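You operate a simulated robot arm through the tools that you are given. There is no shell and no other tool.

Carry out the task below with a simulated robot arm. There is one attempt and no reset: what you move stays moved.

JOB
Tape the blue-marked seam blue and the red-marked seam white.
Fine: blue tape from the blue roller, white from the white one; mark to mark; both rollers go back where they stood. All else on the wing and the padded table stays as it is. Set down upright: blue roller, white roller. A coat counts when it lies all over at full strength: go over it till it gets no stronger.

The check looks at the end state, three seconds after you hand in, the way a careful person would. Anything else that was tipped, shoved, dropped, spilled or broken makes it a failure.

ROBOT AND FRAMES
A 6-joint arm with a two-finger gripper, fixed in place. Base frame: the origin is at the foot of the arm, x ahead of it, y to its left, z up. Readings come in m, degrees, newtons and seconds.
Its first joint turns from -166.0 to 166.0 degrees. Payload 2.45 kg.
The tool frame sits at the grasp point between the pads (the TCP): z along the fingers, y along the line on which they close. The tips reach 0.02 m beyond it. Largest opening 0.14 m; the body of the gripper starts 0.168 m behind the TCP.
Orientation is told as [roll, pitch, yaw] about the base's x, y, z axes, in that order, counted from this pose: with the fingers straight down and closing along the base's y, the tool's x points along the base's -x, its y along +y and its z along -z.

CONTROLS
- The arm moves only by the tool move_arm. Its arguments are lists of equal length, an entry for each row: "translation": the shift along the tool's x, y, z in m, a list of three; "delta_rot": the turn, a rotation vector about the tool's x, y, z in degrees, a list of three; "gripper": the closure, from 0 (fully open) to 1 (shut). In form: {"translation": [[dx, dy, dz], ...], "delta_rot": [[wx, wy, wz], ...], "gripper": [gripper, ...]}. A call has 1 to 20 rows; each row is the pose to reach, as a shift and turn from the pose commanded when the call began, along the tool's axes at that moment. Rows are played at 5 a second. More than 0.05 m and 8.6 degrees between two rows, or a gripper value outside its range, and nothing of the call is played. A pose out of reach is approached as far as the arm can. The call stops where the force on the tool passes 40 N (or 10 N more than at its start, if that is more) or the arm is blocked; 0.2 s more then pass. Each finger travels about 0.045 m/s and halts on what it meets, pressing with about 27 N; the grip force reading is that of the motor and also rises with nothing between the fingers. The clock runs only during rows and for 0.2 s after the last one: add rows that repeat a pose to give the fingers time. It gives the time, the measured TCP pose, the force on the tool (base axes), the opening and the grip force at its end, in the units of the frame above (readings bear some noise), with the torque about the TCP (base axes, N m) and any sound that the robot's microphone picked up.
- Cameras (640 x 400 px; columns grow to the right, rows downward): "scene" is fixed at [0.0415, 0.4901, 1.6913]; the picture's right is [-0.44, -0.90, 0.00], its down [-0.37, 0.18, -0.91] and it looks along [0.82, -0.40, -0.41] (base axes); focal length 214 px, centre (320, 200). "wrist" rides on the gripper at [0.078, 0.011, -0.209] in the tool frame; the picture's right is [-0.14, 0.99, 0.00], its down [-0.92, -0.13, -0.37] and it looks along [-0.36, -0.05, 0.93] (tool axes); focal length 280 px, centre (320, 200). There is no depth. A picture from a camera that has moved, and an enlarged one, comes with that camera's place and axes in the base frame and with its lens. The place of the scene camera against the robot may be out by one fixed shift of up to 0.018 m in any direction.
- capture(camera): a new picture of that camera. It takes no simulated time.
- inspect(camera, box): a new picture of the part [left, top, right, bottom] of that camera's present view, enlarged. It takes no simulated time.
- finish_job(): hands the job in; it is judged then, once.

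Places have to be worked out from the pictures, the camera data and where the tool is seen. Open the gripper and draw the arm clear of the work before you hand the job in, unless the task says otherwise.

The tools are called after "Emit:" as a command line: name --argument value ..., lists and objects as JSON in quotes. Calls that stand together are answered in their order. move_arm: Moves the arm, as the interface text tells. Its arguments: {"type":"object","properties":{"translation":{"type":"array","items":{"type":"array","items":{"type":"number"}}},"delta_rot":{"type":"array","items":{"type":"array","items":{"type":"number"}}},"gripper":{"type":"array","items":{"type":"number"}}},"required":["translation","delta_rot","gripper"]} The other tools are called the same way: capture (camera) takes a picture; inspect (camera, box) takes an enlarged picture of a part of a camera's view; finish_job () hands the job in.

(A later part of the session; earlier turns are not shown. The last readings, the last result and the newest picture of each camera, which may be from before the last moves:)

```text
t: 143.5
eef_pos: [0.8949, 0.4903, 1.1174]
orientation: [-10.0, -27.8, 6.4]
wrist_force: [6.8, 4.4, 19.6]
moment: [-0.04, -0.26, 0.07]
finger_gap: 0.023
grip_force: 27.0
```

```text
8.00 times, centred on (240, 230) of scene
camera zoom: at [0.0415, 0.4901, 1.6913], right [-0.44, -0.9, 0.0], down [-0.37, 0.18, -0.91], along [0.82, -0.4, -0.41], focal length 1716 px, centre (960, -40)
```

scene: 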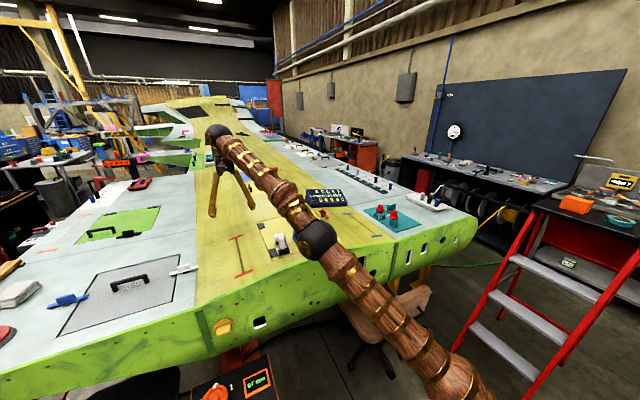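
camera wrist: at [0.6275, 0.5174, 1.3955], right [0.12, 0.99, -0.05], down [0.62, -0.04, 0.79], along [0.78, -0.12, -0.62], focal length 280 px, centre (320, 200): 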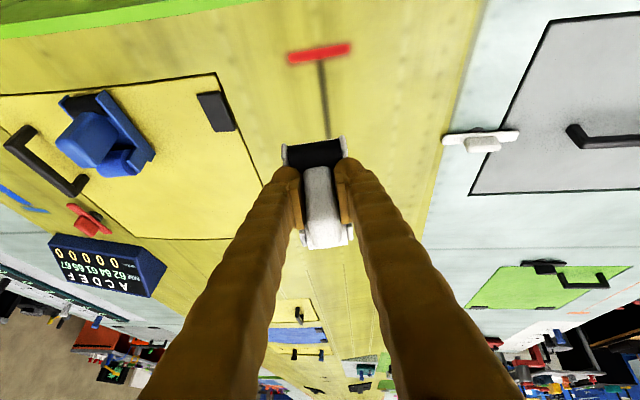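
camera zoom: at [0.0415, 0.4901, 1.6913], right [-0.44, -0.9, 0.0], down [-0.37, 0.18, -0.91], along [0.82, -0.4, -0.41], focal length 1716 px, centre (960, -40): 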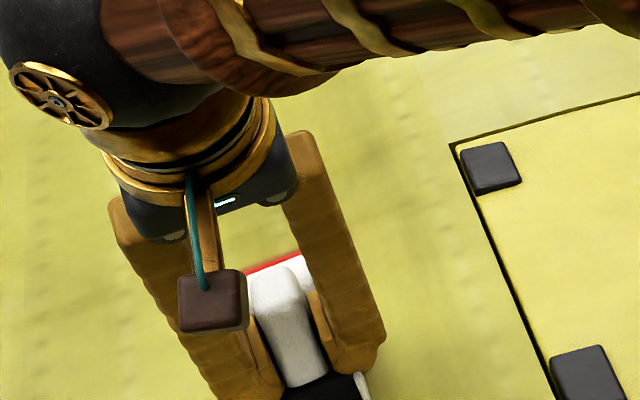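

Firm, balanced contact (21 N). I'll continue the pass back to the near end.

Emit:
move_arm --translation '[[0.0108, 0, -0.006], [0.0218, 0, -0.0119], [0.0328, 0, -0.0177], [0.0438, 0, -0.0235], [0.0549, 0, -0.0293], [0.066, 0, -0.0352], [0.077, 0, -0.041], [0.086, 0, -0.0457], [0.086, 0, -0.0457]]' --delta_rot '[[0, 0, 0], [0, 0, 0], [0, 0, 0], [0, 0, 0], [0, 0, 0], [0, 0, 0], [0, 0, 0], [0, 0, 0], [0, 0, 0]]' --gripper '[0.95, 0.95, 0.95, 0.95, 0.95, 0.95, 0.95, 0.95, 0.95]'

Emit:
inspect --camera "scene" --box '[215, 225, 279, 265]'

```text
t: 145.5
eef_pos: [0.7969, 0.485, 1.1173]
orientation: [-10.2, -27.8, 6.5]
wrist_force: [5.1, 4.6, 27.9]
moment: [-0.15, -0.15, 0.09]
finger_gap: 0.0229
grip_force: 27.9
```

```text
10.00 times, centred on (247, 245) of scene
camera zoom: at [0.0415, 0.4901, 1.6913], right [-0.44, -0.9, 0.0], down [-0.37, 0.18, -0.91], along [0.82, -0.4, -0.41], focal length 2145 px, centre (1050, -250)
```

zoom: 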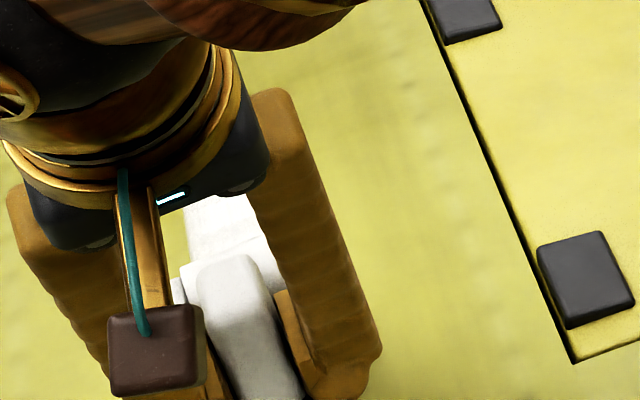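

Now a full outward pass shifted 2 mm to -y, with pressure trimmed along the way.

Emit:
move_arm --translation '[[-0.0002, -0.001, -0.0004], [-0.0112, -0.002, 0.0055], [-0.0223, -0.002, 0.0113], [-0.0333, -0.002, 0.0172], [-0.0443, -0.002, 0.0231], [-0.0554, -0.002, 0.0289], [-0.0664, -0.002, 0.0348], [-0.0774, -0.002, 0.0407], [-0.0884, -0.002, 0.0466], [-0.0994, -0.002, 0.0525], [-0.1104, -0.002, 0.0585], [-0.1214, -0.002, 0.0644], [-0.1324, -0.002, 0.0703], [-0.1434, -0.002, 0.0762], [-0.1544, -0.002, 0.0821], [-0.1654, -0.002, 0.088], [-0.173, -0.002, 0.0921], [-0.173, -0.002, 0.0921]]' --delta_rot '[[0, 0, 0], [0, 0, 0], [0, 0, 0], [0, 0, 0], [0, 0, 0], [0, 0, 0], [0, 0, 0], [0, 0, 0], [0, 0, 0], [0, 0, 0], [0, 0, 0], [0, 0, 0], [0, 0, 0], [0, 0, 0], [0, 0, 0], [0, 0, 0], [0, 0, 0], [0, 0, 0]]' --gripper '[0.95, 0.95, 0.95, 0.95, 0.95, 0.95, 0.95, 0.95, 0.95, 0.95, 0.95, 0.95, 0.95, 0.95, 0.95, 0.95, 0.95, 0.95]'

Emit:
inspect --camera "wrist" --box '[220, 0, 420, 165]'

Emit:
inspect --camera "scene" --box '[215, 225, 279, 285]'

```text
t: 149.3
eef_pos: [0.9932, 0.4893, 1.116]
orientation: [-10.1, -27.7, 6.5]
wrist_force: [0.1, 2.6, 3.4]
moment: [-0.13, 0.16, 0.02]
finger_gap: 0.023
grip_force: 26.9
```

```text
2.42 times, centred on (320, 82) of wrist
camera zoom: at [0.8246, 0.518, 1.2604], right [0.09, 0.99, -0.09], down [0.64, 0.01, 0.77], along [0.76, -0.13, -0.63], focal length 680 px, centre (320, 485)
```

zoom: 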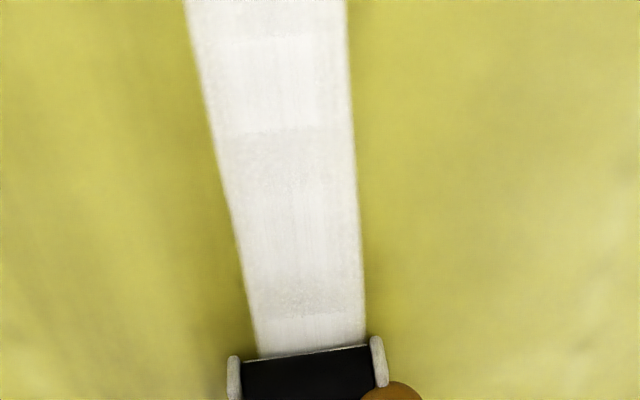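

```text
6.67 times, centred on (247, 255) of scene
camera zoom: at [0.0415, 0.4901, 1.6913], right [-0.44, -0.9, 0.0], down [-0.37, 0.18, -0.91], along [0.82, -0.4, -0.41], focal length 1430 px, centre (807, -167)
```

zoom: 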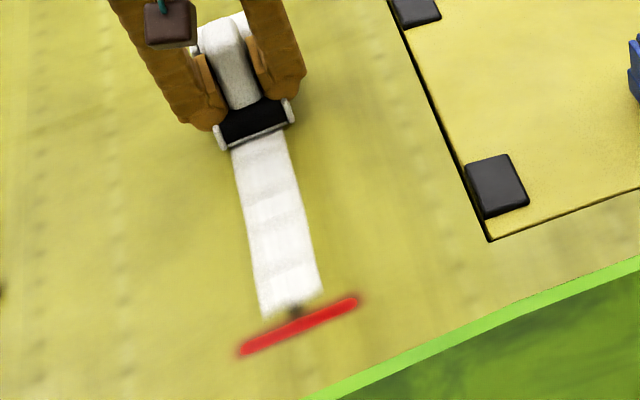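

The white strip shows slight bands. Let me zoom in to judge whether they're weaker coat.

Emit:
inspect --camera "wrist" --box '[270, 0, 350, 150]'

Emit:
inspect --camera "scene" --box '[235, 243, 267, 275]'

```text
2.67 times, centred on (310, 75) of wrist
camera zoom: at [0.8246, 0.518, 1.2604], right [0.09, 0.99, -0.09], down [0.64, 0.01, 0.77], along [0.76, -0.13, -0.63], focal length 748 px, centre (347, 533)
```

zoom: 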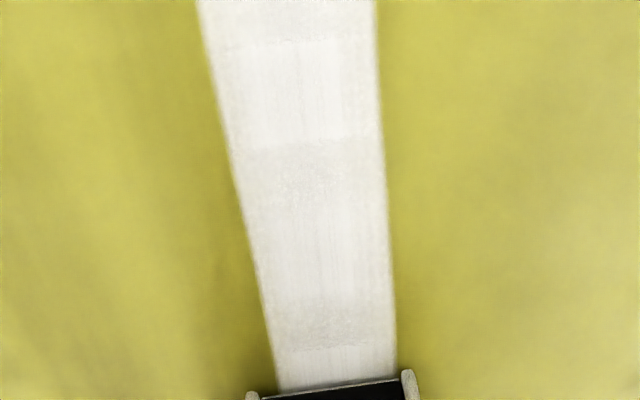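

```text
12.50 times, centred on (251, 259) of scene
camera zoom: at [0.0415, 0.4901, 1.6913], right [-0.44, -0.9, 0.0], down [-0.37, 0.18, -0.91], along [0.82, -0.4, -0.41], focal length 2681 px, centre (1182, -538)
```

zoom: 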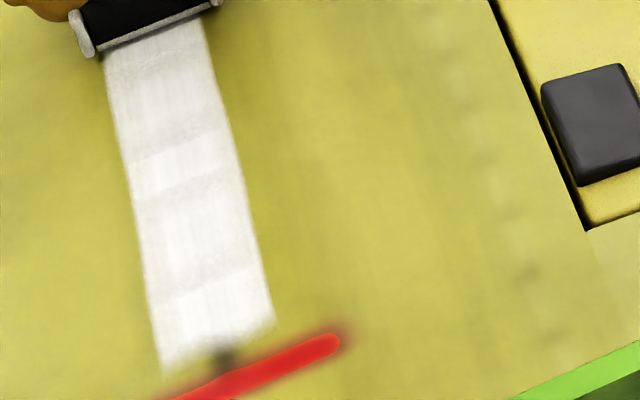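

Some bands look a touch weaker, probably from light contact in the outward stroke. I'll press 0.8 mm more and do a full return pass.

Emit:
move_arm --translation '[[0.0004, 0, 0.0007], [0.0114, 0, -0.0051], [0.0225, 0, -0.011], [0.0335, 0, -0.0168], [0.0446, 0, -0.0226], [0.0556, 0, -0.0285], [0.0667, 0, -0.0343], [0.0777, 0, -0.0401], [0.0888, 0, -0.046], [0.0998, 0, -0.0518], [0.1109, 0, -0.0576], [0.1219, 0, -0.0635], [0.133, 0, -0.0693], [0.144, 0, -0.0751], [0.1551, 0, -0.081], [0.1661, 0, -0.0868], [0.1738, 0, -0.0908], [0.1738, 0, -0.0908]]' --delta_rot '[[0, 0, 0], [0, 0, 0], [0, 0, 0], [0, 0, 0], [0, 0, 0], [0, 0, 0], [0, 0, 0], [0, 0, 0], [0, 0, 0], [0, 0, 0], [0, 0, 0], [0, 0, 0], [0, 0, 0], [0, 0, 0], [0, 0, 0], [0, 0, 0], [0, 0, 0], [0, 0, 0]]' --gripper '[0.95, 0.95, 0.95, 0.95, 0.95, 0.95, 0.95, 0.95, 0.95, 0.95, 0.95, 0.95, 0.95, 0.95, 0.95, 0.95, 0.95, 0.95]'

```text
t: 152.2
eef_pos: [0.839, 0.4849, 1.117]
orientation: [-9.9, -27.8, 6.5]
wrist_force: [-3.0, 2.4, 5.8]
moment: [-0.23, 0.35, -0.14]
finger_gap: 0.0229
grip_force: 27.4
stopped in row 14: the force on the tool passed its limit at 42 N (the readings are from after the stop); the commanded pose is now the measured one
```

Contact was firm throughout. I'll finish to the near end and come back outward to the middle.

Emit:
move_arm --translation '[[0.0111, 0, -0.0058], [0.0221, 0, -0.0116], [0.0332, 0, -0.0175], [0.0373, 0, -0.0196], [0.0265, 0, -0.0137], [0.0155, 0, -0.0079], [0.0045, 0, -0.0021], [-0.0066, 0, 0.0037], [-0.0176, 0, 0.0096], [-0.0287, 0, 0.0154], [-0.0397, 0, 0.0212], [-0.0508, 0, 0.0271], [-0.0508, 0, 0.0271]]' --delta_rot '[[0, 0, 0], [0, 0, 0], [0, 0, 0], [0, 0, 0], [0, 0, 0], [0, 0, 0], [0, 0, 0], [0, 0, 0], [0, 0, 0], [0, 0, 0], [0, 0, 0], [0, 0, 0], [0, 0, 0]]' --gripper '[0.95, 0.95, 0.95, 0.95, 0.95, 0.95, 0.95, 0.95, 0.95, 0.95, 0.95, 0.95, 0.95]'

Emit:
inspect --camera "wrist" --box '[220, 0, 420, 165]'

```text
t: 155.1
eef_pos: [0.8972, 0.487, 1.1172]
orientation: [-10.0, -27.9, 6.3]
wrist_force: [0.3, 2.3, 4.4]
moment: [-0.16, 0.06, -0.04]
finger_gap: 0.023
grip_force: 26.6
```

```text
2.42 times, centred on (320, 82) of wrist
camera zoom: at [0.7276, 0.515, 1.2608], right [0.09, 0.99, -0.09], down [0.64, 0.01, 0.77], along [0.76, -0.13, -0.63], focal length 680 px, centre (320, 485)
```

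zoom: 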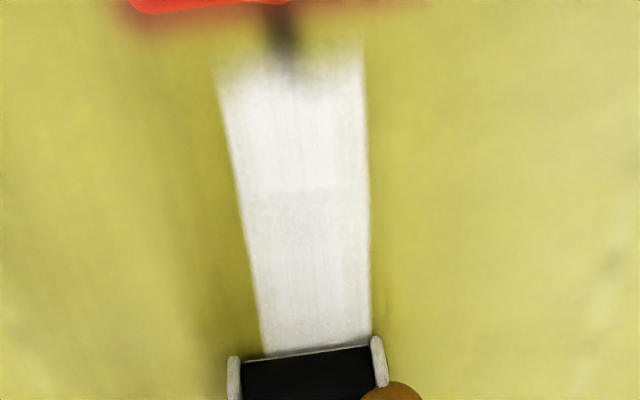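

The film is nearly uniform and well centred at the near half. I'll press a bit more and roll on out to the far end.

Emit:
move_arm --translation '[[0.0003, 0, 0.0005], [-0.0107, 0, 0.0064], [-0.0217, 0, 0.0123], [-0.0327, 0, 0.0182], [-0.0437, 0, 0.0241], [-0.0547, 0, 0.0301], [-0.0657, 0, 0.036], [-0.0767, 0, 0.0419], [-0.0877, 0, 0.0478], [-0.0877, 0, 0.0478]]' --delta_rot '[[0, 0, 0], [0, 0, 0], [0, 0, 0], [0, 0, 0], [0, 0, 0], [0, 0, 0], [0, 0, 0], [0, 0, 0], [0, 0, 0], [0, 0, 0]]' --gripper '[0.95, 0.95, 0.95, 0.95, 0.95, 0.95, 0.95, 0.95, 0.95, 0.95]'

Emit:
inspect --camera "wrist" --box '[220, 0, 420, 165]'

```text
t: 157.2
eef_pos: [0.9939, 0.4894, 1.1168]
orientation: [-9.9, -27.8, 6.5]
wrist_force: [-1.0, 1.7, 7.7]
moment: [-0.16, 0.16, -0.01]
finger_gap: 0.0231
grip_force: 27.0
```

```text
2.42 times, centred on (320, 82) of wrist
camera zoom: at [0.8259, 0.5177, 1.2602], right [0.09, 0.99, -0.09], down [0.64, 0.01, 0.77], along [0.76, -0.13, -0.63], focal length 680 px, centre (320, 485)
```

zoom: 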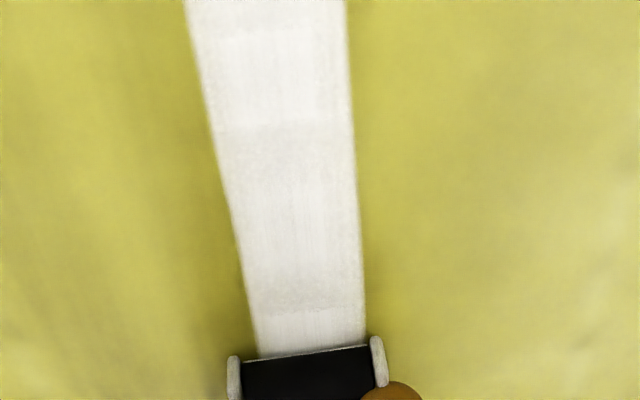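

The bands are fading, so further passes still help. At the far end I'll pitch 1° tail-down and stroke back and forth 5 cm.

Emit:
move_arm --translation '[[0.0001, 0, 0.0002], [0.0111, 0, -0.0057], [0.0222, 0, -0.0115], [0.0332, 0, -0.0174], [0.0443, 0, -0.0232], [0.0332, 0, -0.0174], [0.0222, 0, -0.0115], [0.0111, 0, -0.0057], [0.0001, 0, 0.0002], [-0.004, 0, 0.0022], [-0.004, 0, 0.0022]]' --delta_rot '[[0, 0.5, 0], [0, 1, 0], [0, 1, 0], [0, 1, 0], [0, 1, 0], [0, 1, 0], [0, 1, 0], [0, 1, 0], [0, 1, 0], [0, 1, 0], [0, 1, 0]]' --gripper '[0.95, 0.95, 0.95, 0.95, 0.95, 0.95, 0.95, 0.95, 0.95, 0.95, 0.95]'

```text
t: 159.7
eef_pos: [1.0015, 0.4901, 1.1165]
orientation: [-9.9, -26.9, 6.2]
wrist_force: [-6.2, 2.7, 19.5]
moment: [-0.18, 0.36, -0.13]
finger_gap: 0.0227
grip_force: 26.9
```

Good firm contact on both drums. Now another full return pass.

Emit:
move_arm --translation '[[-0.0001, 0, -0.0002], [0.0106, 0, -0.0056], [0.0213, 0, -0.0111], [0.032, 0, -0.0165], [0.0427, 0, -0.0219], [0.0534, 0, -0.0274], [0.0641, 0, -0.0328], [0.0748, 0, -0.0382], [0.0855, 0, -0.0436], [0.0962, 0, -0.0491], [0.1069, 0, -0.0545], [0.1176, 0, -0.0599], [0.1283, 0, -0.0654], [0.139, 0, -0.0708], [0.1497, 0, -0.0762], [0.1604, 0, -0.0816], [0.1711, 0, -0.0871], [0.1815, 0, -0.0924], [0.1815, 0, -0.0924]]' --delta_rot '[[0.43, 0, -0.24], [0.43, 0, -0.24], [0.43, 0, -0.24], [0.43, 0, -0.24], [0.43, 0, -0.24], [0.43, 0, -0.24], [0.43, 0, -0.24], [0.43, 0, -0.24], [0.43, 0, -0.24], [0.43, 0, -0.24], [0.43, 0, -0.24], [0.43, 0, -0.24], [0.43, 0, -0.24], [0.43, 0, -0.24], [0.43, 0, -0.24], [0.43, 0, -0.24], [0.43, 0, -0.24], [0.43, 0, -0.24], [0.43, 0, -0.24]]' --gripper '[0.95, 0.95, 0.95, 0.95, 0.95, 0.95, 0.95, 0.95, 0.95, 0.95, 0.95, 0.95, 0.95, 0.95, 0.95, 0.95, 0.95, 0.95, 0.95]'

```text
t: 161.9
eef_pos: [0.8949, 0.4865, 1.1165]
orientation: [-10.5, -26.8, 6.5]
wrist_force: [-2.0, 1.8, 5.9]
moment: [0.03, 0.3, -0.08]
finger_gap: 0.0229
grip_force: 27.1
stopped in row 11: the force on the tool passed its limit at 42 N (the readings are from after the stop); the commanded pose is now the measured one
```

Stopped at mid-seam by the force limit (firm contact). I'll continue to the near end and come back out to the middle.

Emit:
move_arm --translation '[[0.0107, 0, -0.0054], [0.0214, 0, -0.0109], [0.0321, 0, -0.0163], [0.0428, 0, -0.0217], [0.0535, 0, -0.0271], [0.0642, 0, -0.0326], [0.0749, 0, -0.038], [0.0856, 0, -0.0434], [0.0877, 0, -0.0445], [0.0749, 0, -0.038], [0.0642, 0, -0.0326], [0.0535, 0, -0.0271], [0.0428, 0, -0.0217], [0.0321, 0, -0.0163], [0.0214, 0, -0.0109], [0.0107, 0, -0.0054], [0, 0, 0], [0, 0, 0]]' --delta_rot '[[0, 0, 0], [0, 0, 0], [0, 0, 0], [0, 0, 0], [0, 0, 0], [0, 0, 0], [0, 0, 0], [0, 0, 0], [0, 0, 0], [0, 0, 0], [0, 0, 0], [0, 0, 0], [0, 0, 0], [0, 0, 0], [0, 0, 0], [0, 0, 0], [0, 0, 0], [0, 0, 0]]' --gripper '[0.95, 0.95, 0.95, 0.95, 0.95, 0.95, 0.95, 0.95, 0.95, 0.95, 0.95, 0.95, 0.95, 0.95, 0.95, 0.95, 0.95, 0.95]'

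Emit:
inspect --camera "wrist" --box '[220, 0, 420, 165]'

```text
t: 165.7
eef_pos: [0.8939, 0.4862, 1.1164]
orientation: [-10.4, -26.9, 6.5]
wrist_force: [-10.3, 4.7, 32.6]
moment: [0.03, 0.22, -0.02]
finger_gap: 0.0227
grip_force: 27.3
```

```text
2.42 times, centred on (320, 82) of wrist
camera zoom: at [0.7271, 0.516, 1.2627], right [0.09, 0.99, -0.1], down [0.65, 0.02, 0.76], along [0.75, -0.13, -0.64], focal length 680 px, centre (320, 485)
```

zoom: 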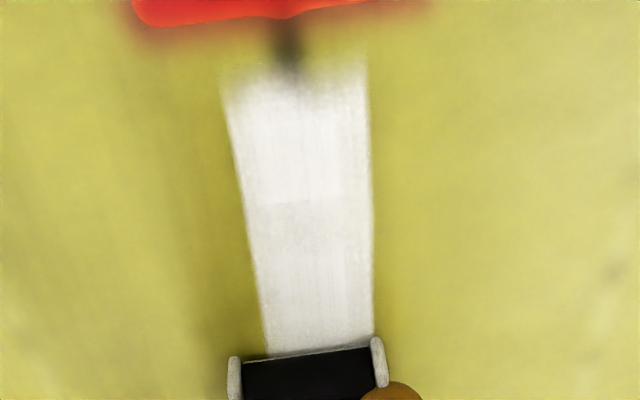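

The near half looks uniform. One more outward run from here to the far end, eased slightly.

Emit:
move_arm --translation '[[-0.0002, 0, -0.0004], [-0.0109, 0, 0.005], [-0.0216, 0, 0.0105], [-0.0323, 0, 0.016], [-0.043, 0, 0.0215], [-0.0537, 0, 0.027], [-0.0643, 0, 0.0325], [-0.075, 0, 0.038], [-0.0857, 0, 0.0435], [-0.0957, 0, 0.0487], [-0.0957, 0, 0.0487]]' --delta_rot '[[0, 0, 0], [0, 0, 0], [0, 0, 0], [0, 0, 0], [0, 0, 0], [0, 0, 0], [0, 0, 0], [0, 0, 0], [0, 0, 0], [0, 0, 0], [0, 0, 0]]' --gripper '[0.95, 0.95, 0.95, 0.95, 0.95, 0.95, 0.95, 0.95, 0.95, 0.95, 0.95]'

Emit:
inspect --camera "wrist" --box '[220, 0, 420, 165]'

```text
t: 168.1
eef_pos: [1.0014, 0.489, 1.1164]
orientation: [-10.5, -26.8, 6.6]
wrist_force: [-0.1, 0.3, -2.3]
moment: [-0.01, 0.02, -0.02]
finger_gap: 0.0231
grip_force: 26.7
```

```text
2.42 times, centred on (320, 82) of wrist
camera zoom: at [0.8348, 0.5191, 1.2633], right [0.09, 0.99, -0.1], down [0.65, 0.02, 0.76], along [0.75, -0.13, -0.64], focal length 680 px, centre (320, 485)
```

zoom: 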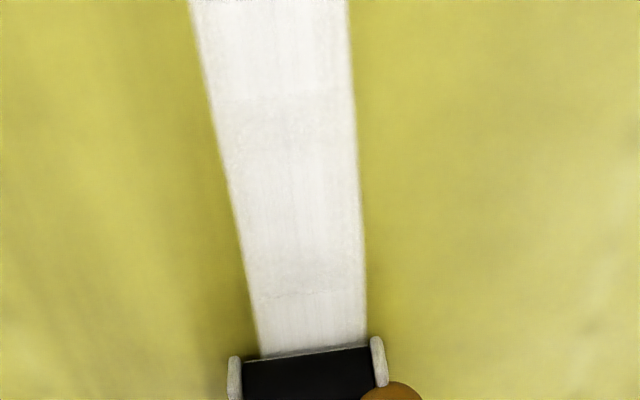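

Almost uniform; contact was lost at the very end. I'll press down again and do one more return pass.

Emit:
move_arm --translation '[[0.0003, 0, 0.0006], [0.0005, 0, 0.0009], [0.0112, 0, -0.0045], [0.0219, 0, -0.01], [0.0326, 0, -0.0154], [0.0433, 0, -0.0208], [0.054, 0, -0.0262], [0.0647, 0, -0.0317], [0.0754, 0, -0.0371], [0.0861, 0, -0.0425], [0.0968, 0, -0.048], [0.1074, 0, -0.0535], [0.1181, 0, -0.0589], [0.1288, 0, -0.0644], [0.1395, 0, -0.0698], [0.1502, 0, -0.0752], [0.1609, 0, -0.0807], [0.1716, 0, -0.0861], [0.182, 0, -0.0914], [0.182, 0, -0.0914]]' --delta_rot '[[0, 0, 0], [0, 0, 0], [0, 0, 0], [0, 0, 0], [0, 0, 0], [0, 0, 0], [0, 0, 0], [0, 0, 0], [0, 0, 0], [0, 0, 0], [0, 0, 0], [0, 0, 0], [0, 0, 0], [0, 0, 0], [0, 0, 0], [0, 0, 0], [0, 0, 0], [0, 0, 0], [0, 0, 0], [0, 0, 0]]' --gripper '[0.95, 0.95, 0.95, 0.95, 0.95, 0.95, 0.95, 0.95, 0.95, 0.95, 0.95, 0.95, 0.95, 0.95, 0.95, 0.95, 0.95, 0.95, 0.95, 0.95]'

Emit:
inspect --camera "scene" --box '[215, 225, 279, 265]'

```text
t: 171.0
eef_pos: [0.8672, 0.4863, 1.1174]
orientation: [-10.4, -27.1, 6.5]
wrist_force: [-2.1, 1.9, 5.2]
moment: [-0.07, 0.31, -0.11]
finger_gap: 0.023
grip_force: 27.3
stopped in row 14: the force on the tool passed its limit at 42 N (the readings are from after the stop); the commanded pose is now the measured one
```

```text
10.00 times, centred on (247, 245) of scene
camera zoom: at [0.0415, 0.4901, 1.6913], right [-0.44, -0.9, 0.0], down [-0.37, 0.18, -0.91], along [0.82, -0.4, -0.41], focal length 2145 px, centre (1050, -250)
```

zoom: 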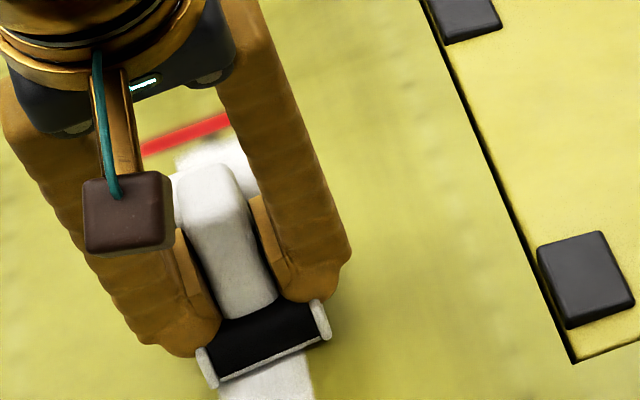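

I'll finish this pass to the near end, then lift off and look at the whole strip.

Emit:
move_arm --translation '[[0.0107, 0, -0.0054], [0.0214, 0, -0.0109], [0.0321, 0, -0.0163], [0.0428, 0, -0.0217], [0.0535, 0, -0.0271], [0.0624, 0, -0.0317], [0.0579, 0, -0.0405], [0.0488, 0, -0.0583], [0.0352, 0, -0.085], [0.0216, 0, -0.1118], [0.0129, -0.025, -0.1289], [0.0129, -0.05, -0.1289], [0.0129, -0.08, -0.1289], [0.0129, -0.11, -0.1289], [0.0129, -0.11, -0.1289]]' --delta_rot '[[0, 0, 0], [0, 0, 0], [0, 0, 0], [0, 0, 0], [0, 0, 0], [0, 0, 0], [0, 0, 0], [0, 0, 0], [0, 0, 0], [0, 0, 0], [0, 0, 0], [0, 0, 0], [0, 0, 0], [0, 0, 0], [0, 0, 0]]' --gripper '[0.95, 0.95, 0.95, 0.95, 0.95, 0.95, 0.95, 0.95, 0.95, 0.95, 0.95, 0.95, 0.95, 0.95, 0.95]'

Emit:
capture --camera "wrist"

Emit:
inspect --camera "scene" --box '[210, 225, 290, 285]'

```text
t: 174.2
eef_pos: [0.8003, 0.3937, 1.2412]
orientation: [-10.4, -27.0, 6.5]
wrist_force: [0.3, -0.4, -1.6]
moment: [0.03, 0.07, 0.0]
finger_gap: 0.023
grip_force: 26.6
```

```text
taken
camera wrist: at [0.6325, 0.423, 1.3873], right [0.09, 0.99, -0.1], down [0.65, 0.01, 0.76], along [0.76, -0.13, -0.64], focal length 280 px, centre (320, 200)
```

wrist: 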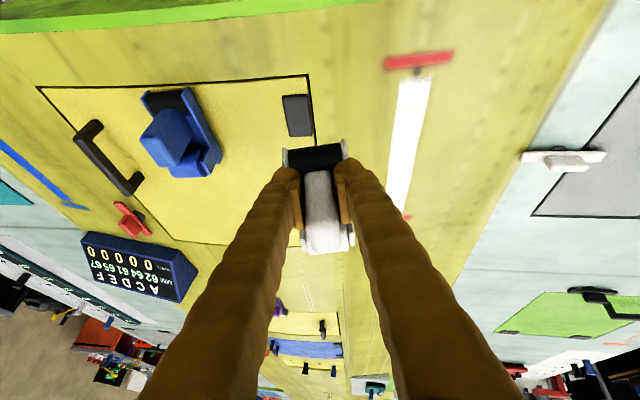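

```text
6.67 times, centred on (250, 255) of scene
camera zoom: at [0.0415, 0.4901, 1.6913], right [-0.44, -0.9, 0.0], down [-0.37, 0.18, -0.91], along [0.82, -0.4, -0.41], focal length 1430 px, centre (787, -167)
```

zoom: 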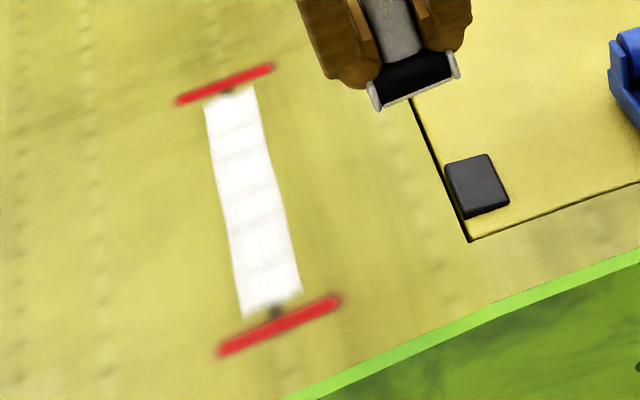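

The white strip is complete from end to end. Let me zoom in for evenness.

Emit:
inspect --camera "scene" --box '[228, 230, 260, 270]'

Emit:
inspect --camera "wrist" --box '[370, 40, 470, 230]'

Emit:
inspect --camera "scene" --box '[340, 205, 396, 240]'

```text
10.00 times, centred on (244, 250) of scene
camera zoom: at [0.0415, 0.4901, 1.6913], right [-0.44, -0.9, 0.0], down [-0.37, 0.18, -0.91], along [0.82, -0.4, -0.41], focal length 2145 px, centre (1080, -300)
```

zoom: 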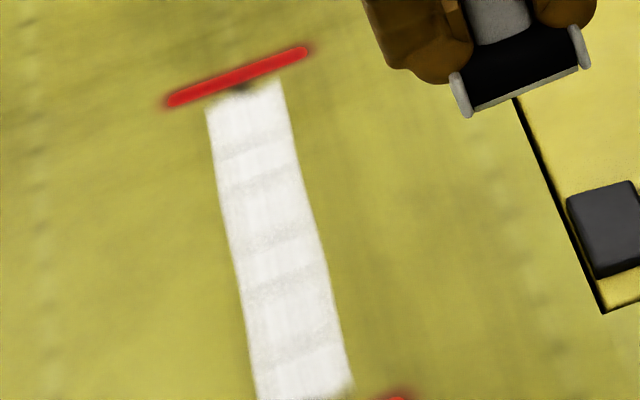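

```text
2.11 times, centred on (420, 135) of wrist
camera zoom: at [0.6325, 0.423, 1.3873], right [0.09, 0.99, -0.1], down [0.65, 0.01, 0.76], along [0.76, -0.13, -0.64], focal length 590 px, centre (110, 337)
```

zoom: 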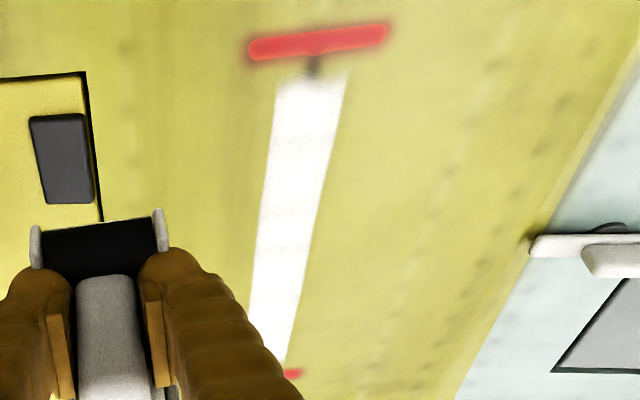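

```text
11.43 times, centred on (368, 222) of scene
camera zoom: at [0.0415, 0.4901, 1.6913], right [-0.44, -0.9, 0.0], down [-0.37, 0.18, -0.91], along [0.82, -0.4, -0.41], focal length 2451 px, centre (-229, -57)
```

zoom: 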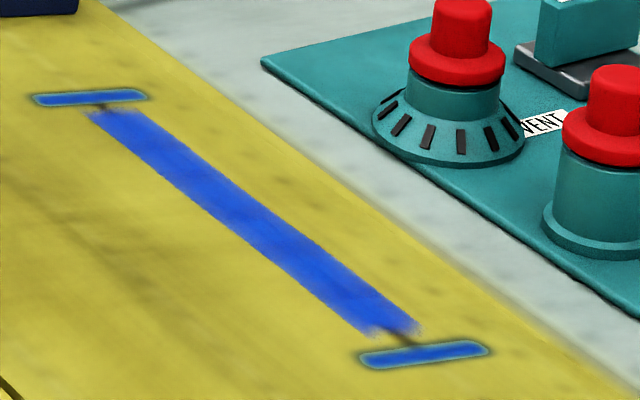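

There are still faint grainy bands in the white strip, so I'll go over it again. I'll return to just above the near end.

Emit:
move_arm --translation '[[0, 0.03, 0], [0, 0.06, 0], [0, 0.09, 0], [0, 0.11, 0], [0.0087, 0.11, 0.0171], [0.0223, 0.11, 0.0439], [0.0359, 0.11, 0.0706], [0.045, 0.11, 0.0884], [0.049, 0.11, 0.0963], [0.0493, 0.11, 0.0968], [0.0493, 0.11, 0.0968]]' --delta_rot '[[0, 0, 0], [0, 0, 0], [0, 0, 0], [0, 0, 0], [0, 0, 0], [0, 0, 0], [0, 0, 0], [0, 0, 0], [0, 0, 0], [0, 0, 0], [0, 0, 0]]' --gripper '[0.95, 0.95, 0.95, 0.95, 0.95, 0.95, 0.95, 0.95, 0.95, 0.95, 0.95]'

```text
t: 176.6
eef_pos: [0.7963, 0.4842, 1.117]
orientation: [-10.4, -27.0, 6.5]
wrist_force: [-8.7, 6.1, 22.4]
moment: [-0.02, 0.3, -0.1]
finger_gap: 0.0227
grip_force: 27.2
```

Contact with about 24 N at the near end. I'll roll outward along the whole seam, keeping the pressure.

Emit:
move_arm --translation '[[-0.0107, 0, 0.0054], [-0.0214, 0, 0.0109], [-0.032, 0, 0.0164], [-0.0427, 0, 0.0219], [-0.0534, 0, 0.0274], [-0.0641, 0, 0.0329], [-0.0747, 0, 0.0384], [-0.0854, 0, 0.0439], [-0.096, 0, 0.0494], [-0.1067, 0, 0.0549], [-0.1174, 0, 0.0604], [-0.128, 0, 0.0659], [-0.1387, 0, 0.0714], [-0.1494, 0, 0.0769], [-0.16, 0, 0.0824], [-0.1707, 0, 0.0879], [-0.1795, 0, 0.0925], [-0.1795, 0, 0.0925]]' --delta_rot '[[0, 0, 0], [0, 0, 0], [0, 0, 0], [0, 0, 0], [0, 0, 0], [0, 0, 0], [0, 0, 0], [0, 0, 0], [0, 0, 0], [0, 0, 0], [0, 0, 0], [0, 0, 0], [0, 0, 0], [0, 0, 0], [0, 0, 0], [0, 0, 0], [0, 0, 0], [0, 0, 0]]' --gripper '[0.95, 0.95, 0.95, 0.95, 0.95, 0.95, 0.95, 0.95, 0.95, 0.95, 0.95, 0.95, 0.95, 0.95, 0.95, 0.95, 0.95, 0.95]'

Emit:
inspect --camera "wrist" --box '[220, 0, 420, 165]'

```text
t: 180.4
eef_pos: [0.9987, 0.4905, 1.1152]
orientation: [-10.4, -26.9, 6.4]
wrist_force: [-0.6, -0.2, -2.9]
moment: [0.03, 0.05, -0.03]
finger_gap: 0.0229
grip_force: 27.4
```

```text
2.42 times, centred on (320, 82) of wrist
camera zoom: at [0.8321, 0.5195, 1.2622], right [0.09, 0.99, -0.1], down [0.65, 0.01, 0.76], along [0.76, -0.13, -0.64], focal length 680 px, centre (320, 485)
```

zoom: 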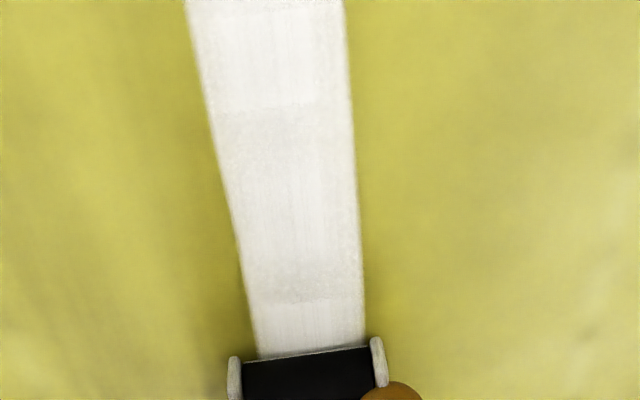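

I lost contact toward the end again. I'll press until there is firm contact here and roll back.

Emit:
move_arm --translation '[[0.0003, 0, 0.0006], [0.0006, 0, 0.0011], [0.0008, 0, 0.0016], [0.0008, 0, 0.0016]]' --delta_rot '[[0, 0, 0], [0, 0, 0], [0, 0, 0], [0, 0, 0]]' --gripper '[0.95, 0.95, 0.95, 0.95]'

```text
t: 181.4
eef_pos: [0.9992, 0.4901, 1.117]
orientation: [-10.4, -27.1, 6.5]
wrist_force: [3.0, 2.8, 9.7]
moment: [-0.01, 0.24, -0.08]
finger_gap: 0.0228
grip_force: 27.3
```

About 12 N, front drum mostly. I'll add 0.8° tail-down pitch and roll back the whole length.

Emit:
move_arm --translation '[[0.0001, 0, 0.0002], [0.0108, 0, -0.0053], [0.0215, 0, -0.0107], [0.0322, 0, -0.0162], [0.0428, 0, -0.0216], [0.0535, 0, -0.0271], [0.0642, 0, -0.0325], [0.0749, 0, -0.038], [0.0856, 0, -0.0434], [0.0963, 0, -0.0489], [0.107, 0, -0.0543], [0.1177, 0, -0.0598], [0.1284, 0, -0.0652], [0.1391, 0, -0.0707], [0.1497, 0, -0.0761], [0.1604, 0, -0.0816], [0.1711, 0, -0.087], [0.18, 0, -0.0916], [0.18, 0, -0.0916]]' --delta_rot '[[0, 0.4, 0], [0, 0.8, 0], [0, 0.8, 0], [0, 0.8, 0], [0, 0.8, 0], [0, 0.8, 0], [0, 0.8, 0], [0, 0.8, 0], [0, 0.8, 0], [0, 0.8, 0], [0, 0.8, 0], [0, 0.8, 0], [0, 0.8, 0], [0, 0.8, 0], [0, 0.8, 0], [0, 0.8, 0], [0, 0.8, 0], [0, 0.8, 0], [0, 0.8, 0]]' --gripper '[0.95, 0.95, 0.95, 0.95, 0.95, 0.95, 0.95, 0.95, 0.95, 0.95, 0.95, 0.95, 0.95, 0.95, 0.95, 0.95, 0.95, 0.95, 0.95]'

```text
t: 183.2
eef_pos: [0.9147, 0.487, 1.1162]
orientation: [-10.2, -26.5, 6.3]
wrist_force: [-1.7, 2.7, 5.3]
moment: [-0.07, 0.25, -0.09]
finger_gap: 0.0229
grip_force: 26.9
stopped in row 9: the force on the tool passed its limit at 41 N (the readings are from after the stop); the commanded pose is now the measured one
```

Stopped at 41 N near the crown; I'll continue to the near end from here at the reset pressure.

Emit:
move_arm --translation '[[0.0107, 0, -0.0054], [0.0214, 0, -0.0108], [0.0321, 0, -0.0162], [0.0428, 0, -0.0215], [0.0535, 0, -0.0269], [0.0642, 0, -0.0322], [0.0749, 0, -0.0376], [0.0857, 0, -0.0428], [0.0964, 0, -0.0481], [0.105, 0, -0.0524], [0.105, 0, -0.0524]]' --delta_rot '[[0, 0, 0], [0, 0, 0], [0, 0, 0], [0, 0, 0], [0, 0, 0], [0, 0, 0], [0, 0, 0], [0, 0, 0], [0, 0, 0], [0, 0, 0], [0, 0, 0]]' --gripper '[0.95, 0.95, 0.95, 0.95, 0.95, 0.95, 0.95, 0.95, 0.95, 0.95, 0.95]'

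Emit:
inspect --camera "scene" --box '[228, 230, 260, 270]'

```text
t: 185.7
eef_pos: [0.7975, 0.4841, 1.118]
orientation: [-10.2, -26.4, 6.4]
wrist_force: [9.1, 5.1, 29.0]
moment: [-0.11, -0.14, 0.01]
finger_gap: 0.0227
grip_force: 27.3
```

```text
10.00 times, centred on (244, 250) of scene
camera zoom: at [0.0415, 0.4901, 1.6913], right [-0.44, -0.9, 0.0], down [-0.37, 0.18, -0.91], along [0.82, -0.4, -0.41], focal length 2145 px, centre (1080, -300)
```

zoom: 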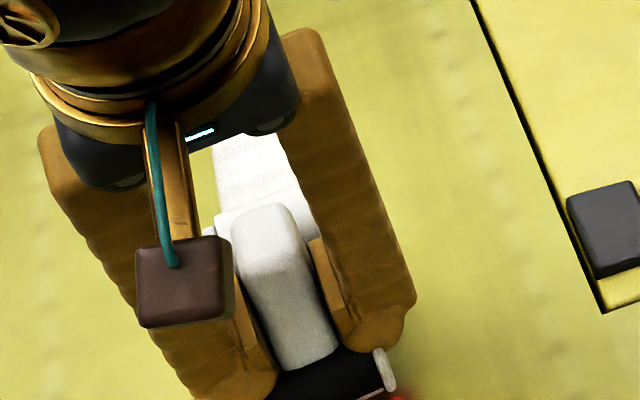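

I'll lift off again and compare the strip with the last picture.

Emit:
move_arm --translation '[[-0.0044, 0, -0.009], [-0.0133, 0, -0.0269], [-0.0266, 0, -0.0538], [-0.04, 0, -0.0806], [-0.0488, 0, -0.0986], [-0.0488, -0.03, -0.0986], [-0.0488, -0.06, -0.0986], [-0.0488, -0.09, -0.0986], [-0.0488, -0.11, -0.0986], [-0.0488, -0.11, -0.0986]]' --delta_rot '[[0, 0, 0], [0, 0, 0], [0, 0, 0], [0, 0, 0], [0, 0, 0], [0, 0, 0], [0, 0, 0], [0, 0, 0], [0, 0, 0], [0, 0, 0]]' --gripper '[0.95, 0.95, 0.95, 0.95, 0.95, 0.95, 0.95, 0.95, 0.95, 0.95]'

Emit:
inspect --camera "scene" --box '[228, 230, 260, 270]'

Emit:
inspect --camera "wrist" --box '[370, 40, 470, 230]'

```text
t: 187.8
eef_pos: [0.7983, 0.3931, 1.2429]
orientation: [-10.3, -26.4, 6.4]
wrist_force: [-0.2, -0.1, -2.2]
moment: [0.02, 0.09, 0.0]
finger_gap: 0.0229
grip_force: 27.0
```

```text
10.00 times, centred on (244, 250) of scene
camera zoom: at [0.0415, 0.4901, 1.6913], right [-0.44, -0.9, 0.0], down [-0.37, 0.18, -0.91], along [0.82, -0.4, -0.41], focal length 2145 px, centre (1080, -300)
```

zoom: 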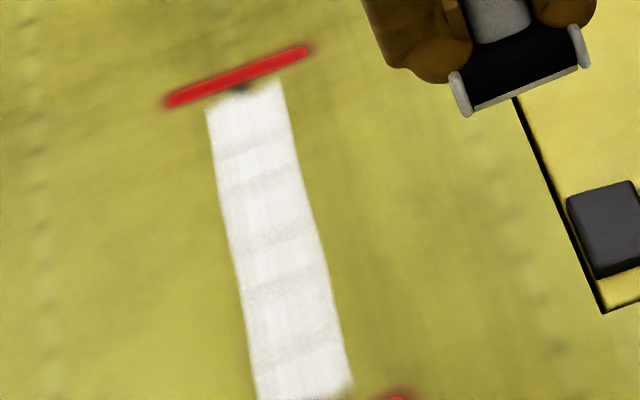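

```text
2.11 times, centred on (420, 135) of wrist
camera zoom: at [0.6335, 0.4233, 1.3901], right [0.09, 0.99, -0.1], down [0.66, 0.01, 0.75], along [0.75, -0.13, -0.65], focal length 590 px, centre (110, 337)
```

zoom: 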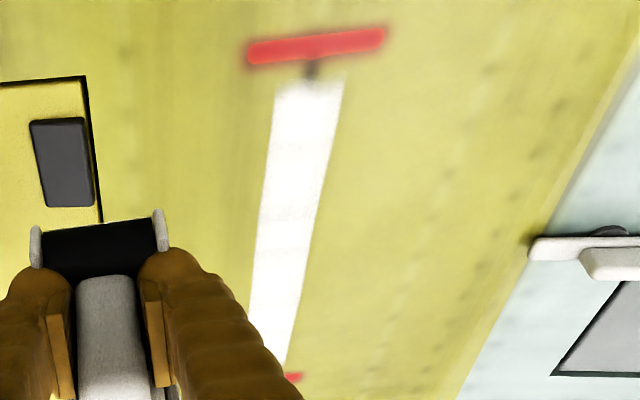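

The bands look identical to before the extra passes, so the white coat is at full strength. Now I'll bring the white roller back: level the roll, turn the yaw to about -4° and go above its home.

Emit:
move_arm --translation '[[0, -0.02, 0], [0, -0.045, 0], [0, -0.07, 0], [0.01, -0.07, 0.02], [0.022, -0.07, 0.047], [0.0338, -0.07, 0.0728], [0.0338, -0.07, 0.0728]]' --delta_rot '[[-1, -0.45, 2.7], [-2, -0.9, 5.4], [-2.93, -1.3, 8.05], [-2.93, -1.3, 8.05], [-2.93, -1.3, 8.05], [-2.93, -1.3, 8.05], [-2.93, -1.3, 8.05]]' --gripper '[0.95, 0.95, 0.95, 0.95, 0.95, 0.95, 0.95]'

Emit:
inspect --camera "scene" --box '[250, 205, 330, 255]'

Emit:
inspect --camera "wrist" --box '[200, 80, 440, 230]'

```text
t: 189.4
eef_pos: [0.8039, 0.3132, 1.1747]
orientation: [-3.4, -28.6, -2.5]
wrist_force: [0.3, 0.6, -1.1]
moment: [-0.03, 0.07, -0.03]
finger_gap: 0.0231
grip_force: 26.8
```

```text
8.00 times, centred on (290, 230) of scene
camera zoom: at [0.0415, 0.4901, 1.6913], right [-0.44, -0.9, 0.0], down [-0.37, 0.18, -0.91], along [0.82, -0.4, -0.41], focal length 1716 px, centre (560, -40)
```

zoom: 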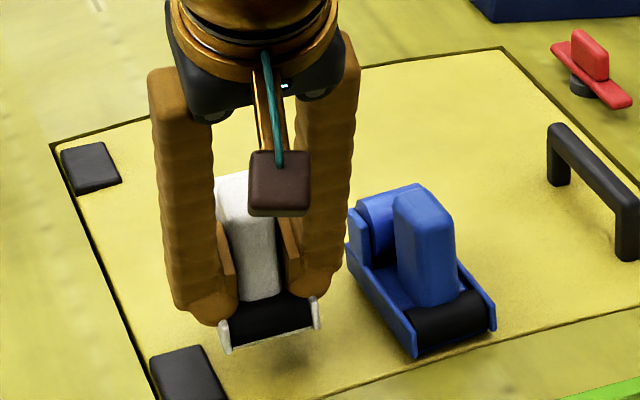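

```text
2.67 times, centred on (320, 155) of wrist
camera zoom: at [0.6367, 0.3422, 1.3198], right [0.19, 0.98, 0.02], down [0.62, -0.13, 0.77], along [0.76, -0.14, -0.64], focal length 748 px, centre (320, 320)
```

zoom: 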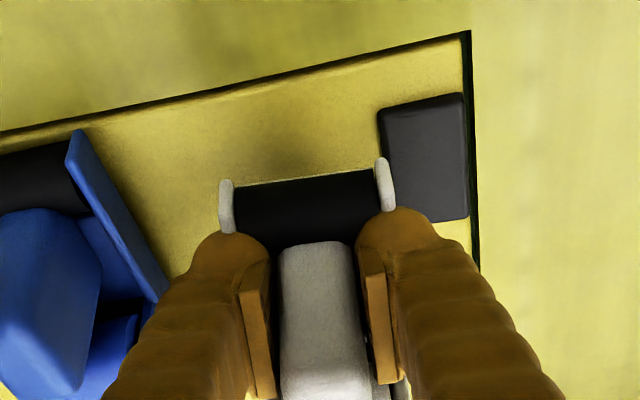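

The roller hangs right over its old place (corners project to the original pixels). I'll take off 2.4° roll and lower it, slowly at the end.

Emit:
move_arm --translation '[[0.004, -0.0005, 0.0073], [0.008, -0.001, 0.0146], [0.0115, -0.0012, 0.0211], [0.013, -0.0012, 0.0238], [0.0139, -0.0012, 0.0255], [0.0139, -0.0012, 0.0255]]' --delta_rot '[[-1, 0, 0.55], [-2.1, 0, 1.15], [-2.1, 0, 1.15], [-2.1, 0, 1.15], [-2.1, 0, 1.15], [-2.1, 0, 1.15]]' --gripper '[0.95, 0.95, 0.95, 0.95, 0.95, 0.95]'

Emit:
inspect --camera "scene" --box '[250, 205, 330, 255]'

Emit:
inspect --camera "wrist" --box '[200, 80, 440, 230]'

```text
t: 190.8
eef_pos: [0.8046, 0.3085, 1.1457]
orientation: [-0.5, -28.7, -3.8]
wrist_force: [0.9, 0.1, -1.6]
moment: [0.05, 0.07, -0.01]
finger_gap: 0.023
grip_force: 27.2
```

```text
8.00 times, centred on (290, 230) of scene
camera zoom: at [0.0415, 0.4901, 1.6913], right [-0.44, -0.9, 0.0], down [-0.37, 0.18, -0.91], along [0.82, -0.4, -0.41], focal length 1716 px, centre (560, -40)
```

zoom: 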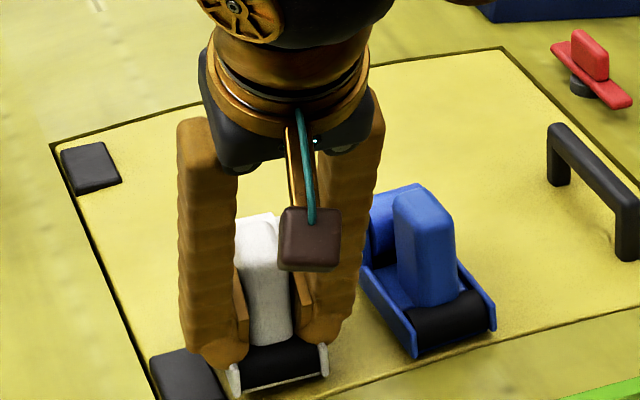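

```text
2.67 times, centred on (320, 155) of wrist
camera zoom: at [0.6358, 0.332, 1.2911], right [0.19, 0.98, 0.06], down [0.62, -0.17, 0.77], along [0.76, -0.11, -0.64], focal length 748 px, centre (320, 320)
```

zoom: 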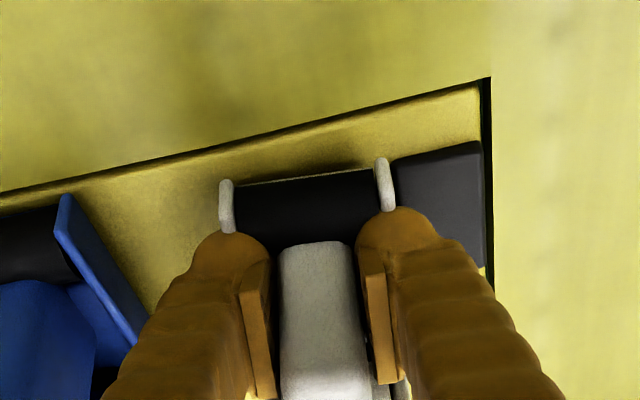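

Nearly down; it needs about 3 mm toward +y. I'll shift and lower to contact gently.

Emit:
move_arm --translation '[[0, 0.003, 0], [0.0005, 0.003, 0.0009], [0.001, 0.003, 0.0018], [0.0014, 0.003, 0.0026], [0.0017, 0.003, 0.0031], [0.0017, 0.003, 0.0031]]' --delta_rot '[[0, 0, 0], [0, 0, 0], [0, 0, 0], [0, 0, 0], [0, 0, 0], [0, 0, 0]]' --gripper '[0.95, 0.95, 0.95, 0.95, 0.95, 0.95]'

Emit:
inspect --camera "scene" --box '[250, 205, 330, 255]'

```text
t: 192.2
eef_pos: [0.8042, 0.3118, 1.1424]
orientation: [-0.6, -28.7, -3.8]
wrist_force: [1.5, 4.5, 15.0]
moment: [-0.21, 0.45, -0.05]
finger_gap: 0.023
grip_force: 27.2
```

```text
8.00 times, centred on (290, 230) of scene
camera zoom: at [0.0415, 0.4901, 1.6913], right [-0.44, -0.9, 0.0], down [-0.37, 0.18, -0.91], along [0.82, -0.4, -0.41], focal length 1716 px, centre (560, -40)
```

zoom: 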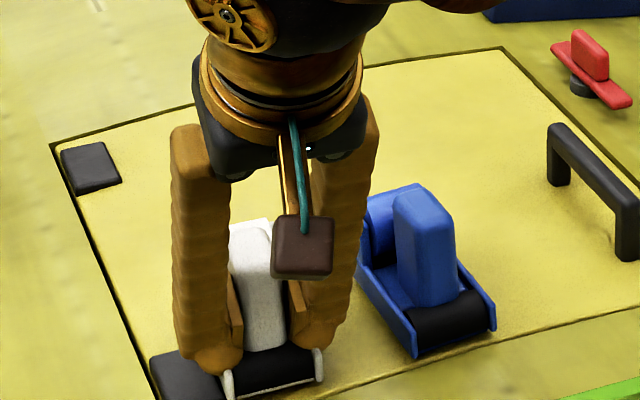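

The corners match the original picture. I'll relax slightly (1° tail-down pitch, 1.5° roll toward +y) so it sits flush, and then open the fingers.

Emit:
move_arm --translation '[[-0.0003, 0, -0.0005], [-0.0003, 0, -0.0005], [-0.0003, 0, -0.0005], [-0.0003, 0, -0.0005], [-0.0003, 0, -0.0005], [-0.0003, 0, -0.0005], [-0.0003, 0, -0.0005]]' --delta_rot '[[0.65, 0.5, -0.36], [1.3, 1, -0.72], [1.3, 1, -0.72], [1.3, 1, -0.72], [1.3, 1, -0.72], [1.3, 1, -0.72], [1.3, 1, -0.72]]' --gripper '[0.95, 0.95, 0.95, 0.8, 0.7, 0.57, 0.57]'

Emit:
inspect --camera "scene" --box '[250, 205, 330, 255]'

Emit:
inspect --camera "wrist" --box '[200, 80, 440, 230]'

```text
t: 193.8
eef_pos: [0.8045, 0.3118, 1.1421]
orientation: [-2.3, -27.7, -3.0]
wrist_force: [-0.5, 0.6, 0.4]
moment: [-0.02, -0.01, 0.01]
finger_gap: 0.0602
grip_force: 0.1
```

```text
8.00 times, centred on (290, 230) of scene
camera zoom: at [0.0415, 0.4901, 1.6913], right [-0.44, -0.9, 0.0], down [-0.37, 0.18, -0.91], along [0.82, -0.4, -0.41], focal length 1716 px, centre (560, -40)
```

zoom: 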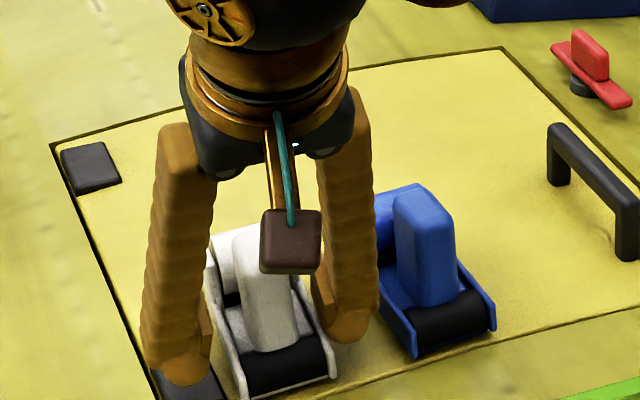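

```text
2.67 times, centred on (320, 155) of wrist
camera zoom: at [0.6389, 0.339, 1.2899], right [0.19, 0.98, 0.03], down [0.64, -0.15, 0.76], along [0.75, -0.13, -0.65], focal length 748 px, centre (320, 320)
```

zoom: 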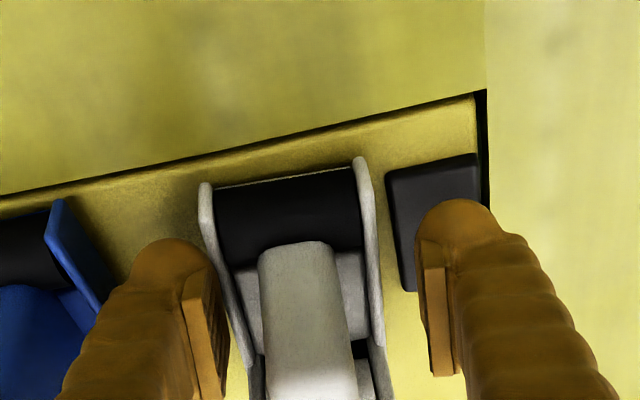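

On opening, the roller got dragged about 8 mm to -y. I'll close again to re-centre it and check the side force before releasing more carefully.

Emit:
move_arm --translation '[[0, 0, 0], [0, 0, 0], [0, 0, 0], [0, 0, 0], [0, 0, 0], [0, 0, 0]]' --delta_rot '[[0, 0, 0], [0, 0, 0], [0, 0, 0], [0, 0, 0], [0, 0, 0], [0, 0, 0]]' --gripper '[0.65, 0.75, 0.85, 0.95, 0.95, 0.95]'

Emit:
inspect --camera "scene" --box '[250, 205, 330, 255]'

```text
t: 195.2
eef_pos: [0.8033, 0.312, 1.1428]
orientation: [-2.2, -27.5, -3.0]
wrist_force: [-0.3, -1.8, 2.4]
moment: [-0.19, 0.14, 0.03]
finger_gap: 0.0231
grip_force: 27.3
```

```text
8.00 times, centred on (290, 230) of scene
camera zoom: at [0.0415, 0.4901, 1.6913], right [-0.44, -0.9, 0.0], down [-0.37, 0.18, -0.91], along [0.82, -0.4, -0.41], focal length 1716 px, centre (560, -40)
```

zoom: 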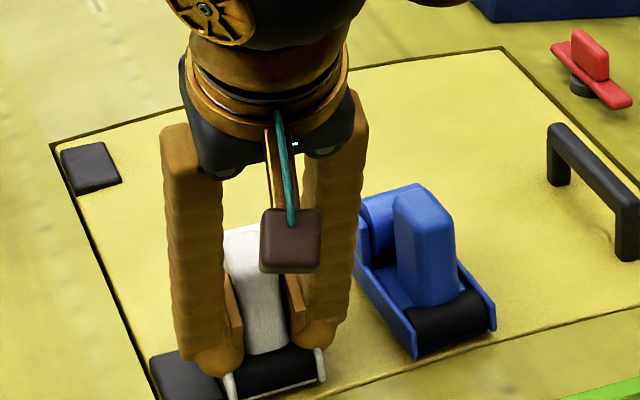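

It's re-centred and matches the original corners again. I'll press a bit more so friction holds it, adding 1.5° roll to be flush, before a slow release.

Emit:
move_arm --translation '[[0.0002, 0, 0.0003], [0.0004, 0, 0.0007], [0.0005, 0, 0.0009], [0.0005, 0, 0.0009]]' --delta_rot '[[0.65, 0, -0.36], [1.3, 0, -0.72], [1.3, 0, -0.72], [1.3, 0, -0.72]]' --gripper '[0.95, 0.95, 0.95, 0.95]'

```text
t: 196.2
eef_pos: [0.8046, 0.3121, 1.1414]
orientation: [-3.7, -27.7, -2.2]
wrist_force: [-3.0, -2.0, 15.1]
moment: [-0.03, 0.07, -0.12]
finger_gap: 0.023
grip_force: 27.3
```

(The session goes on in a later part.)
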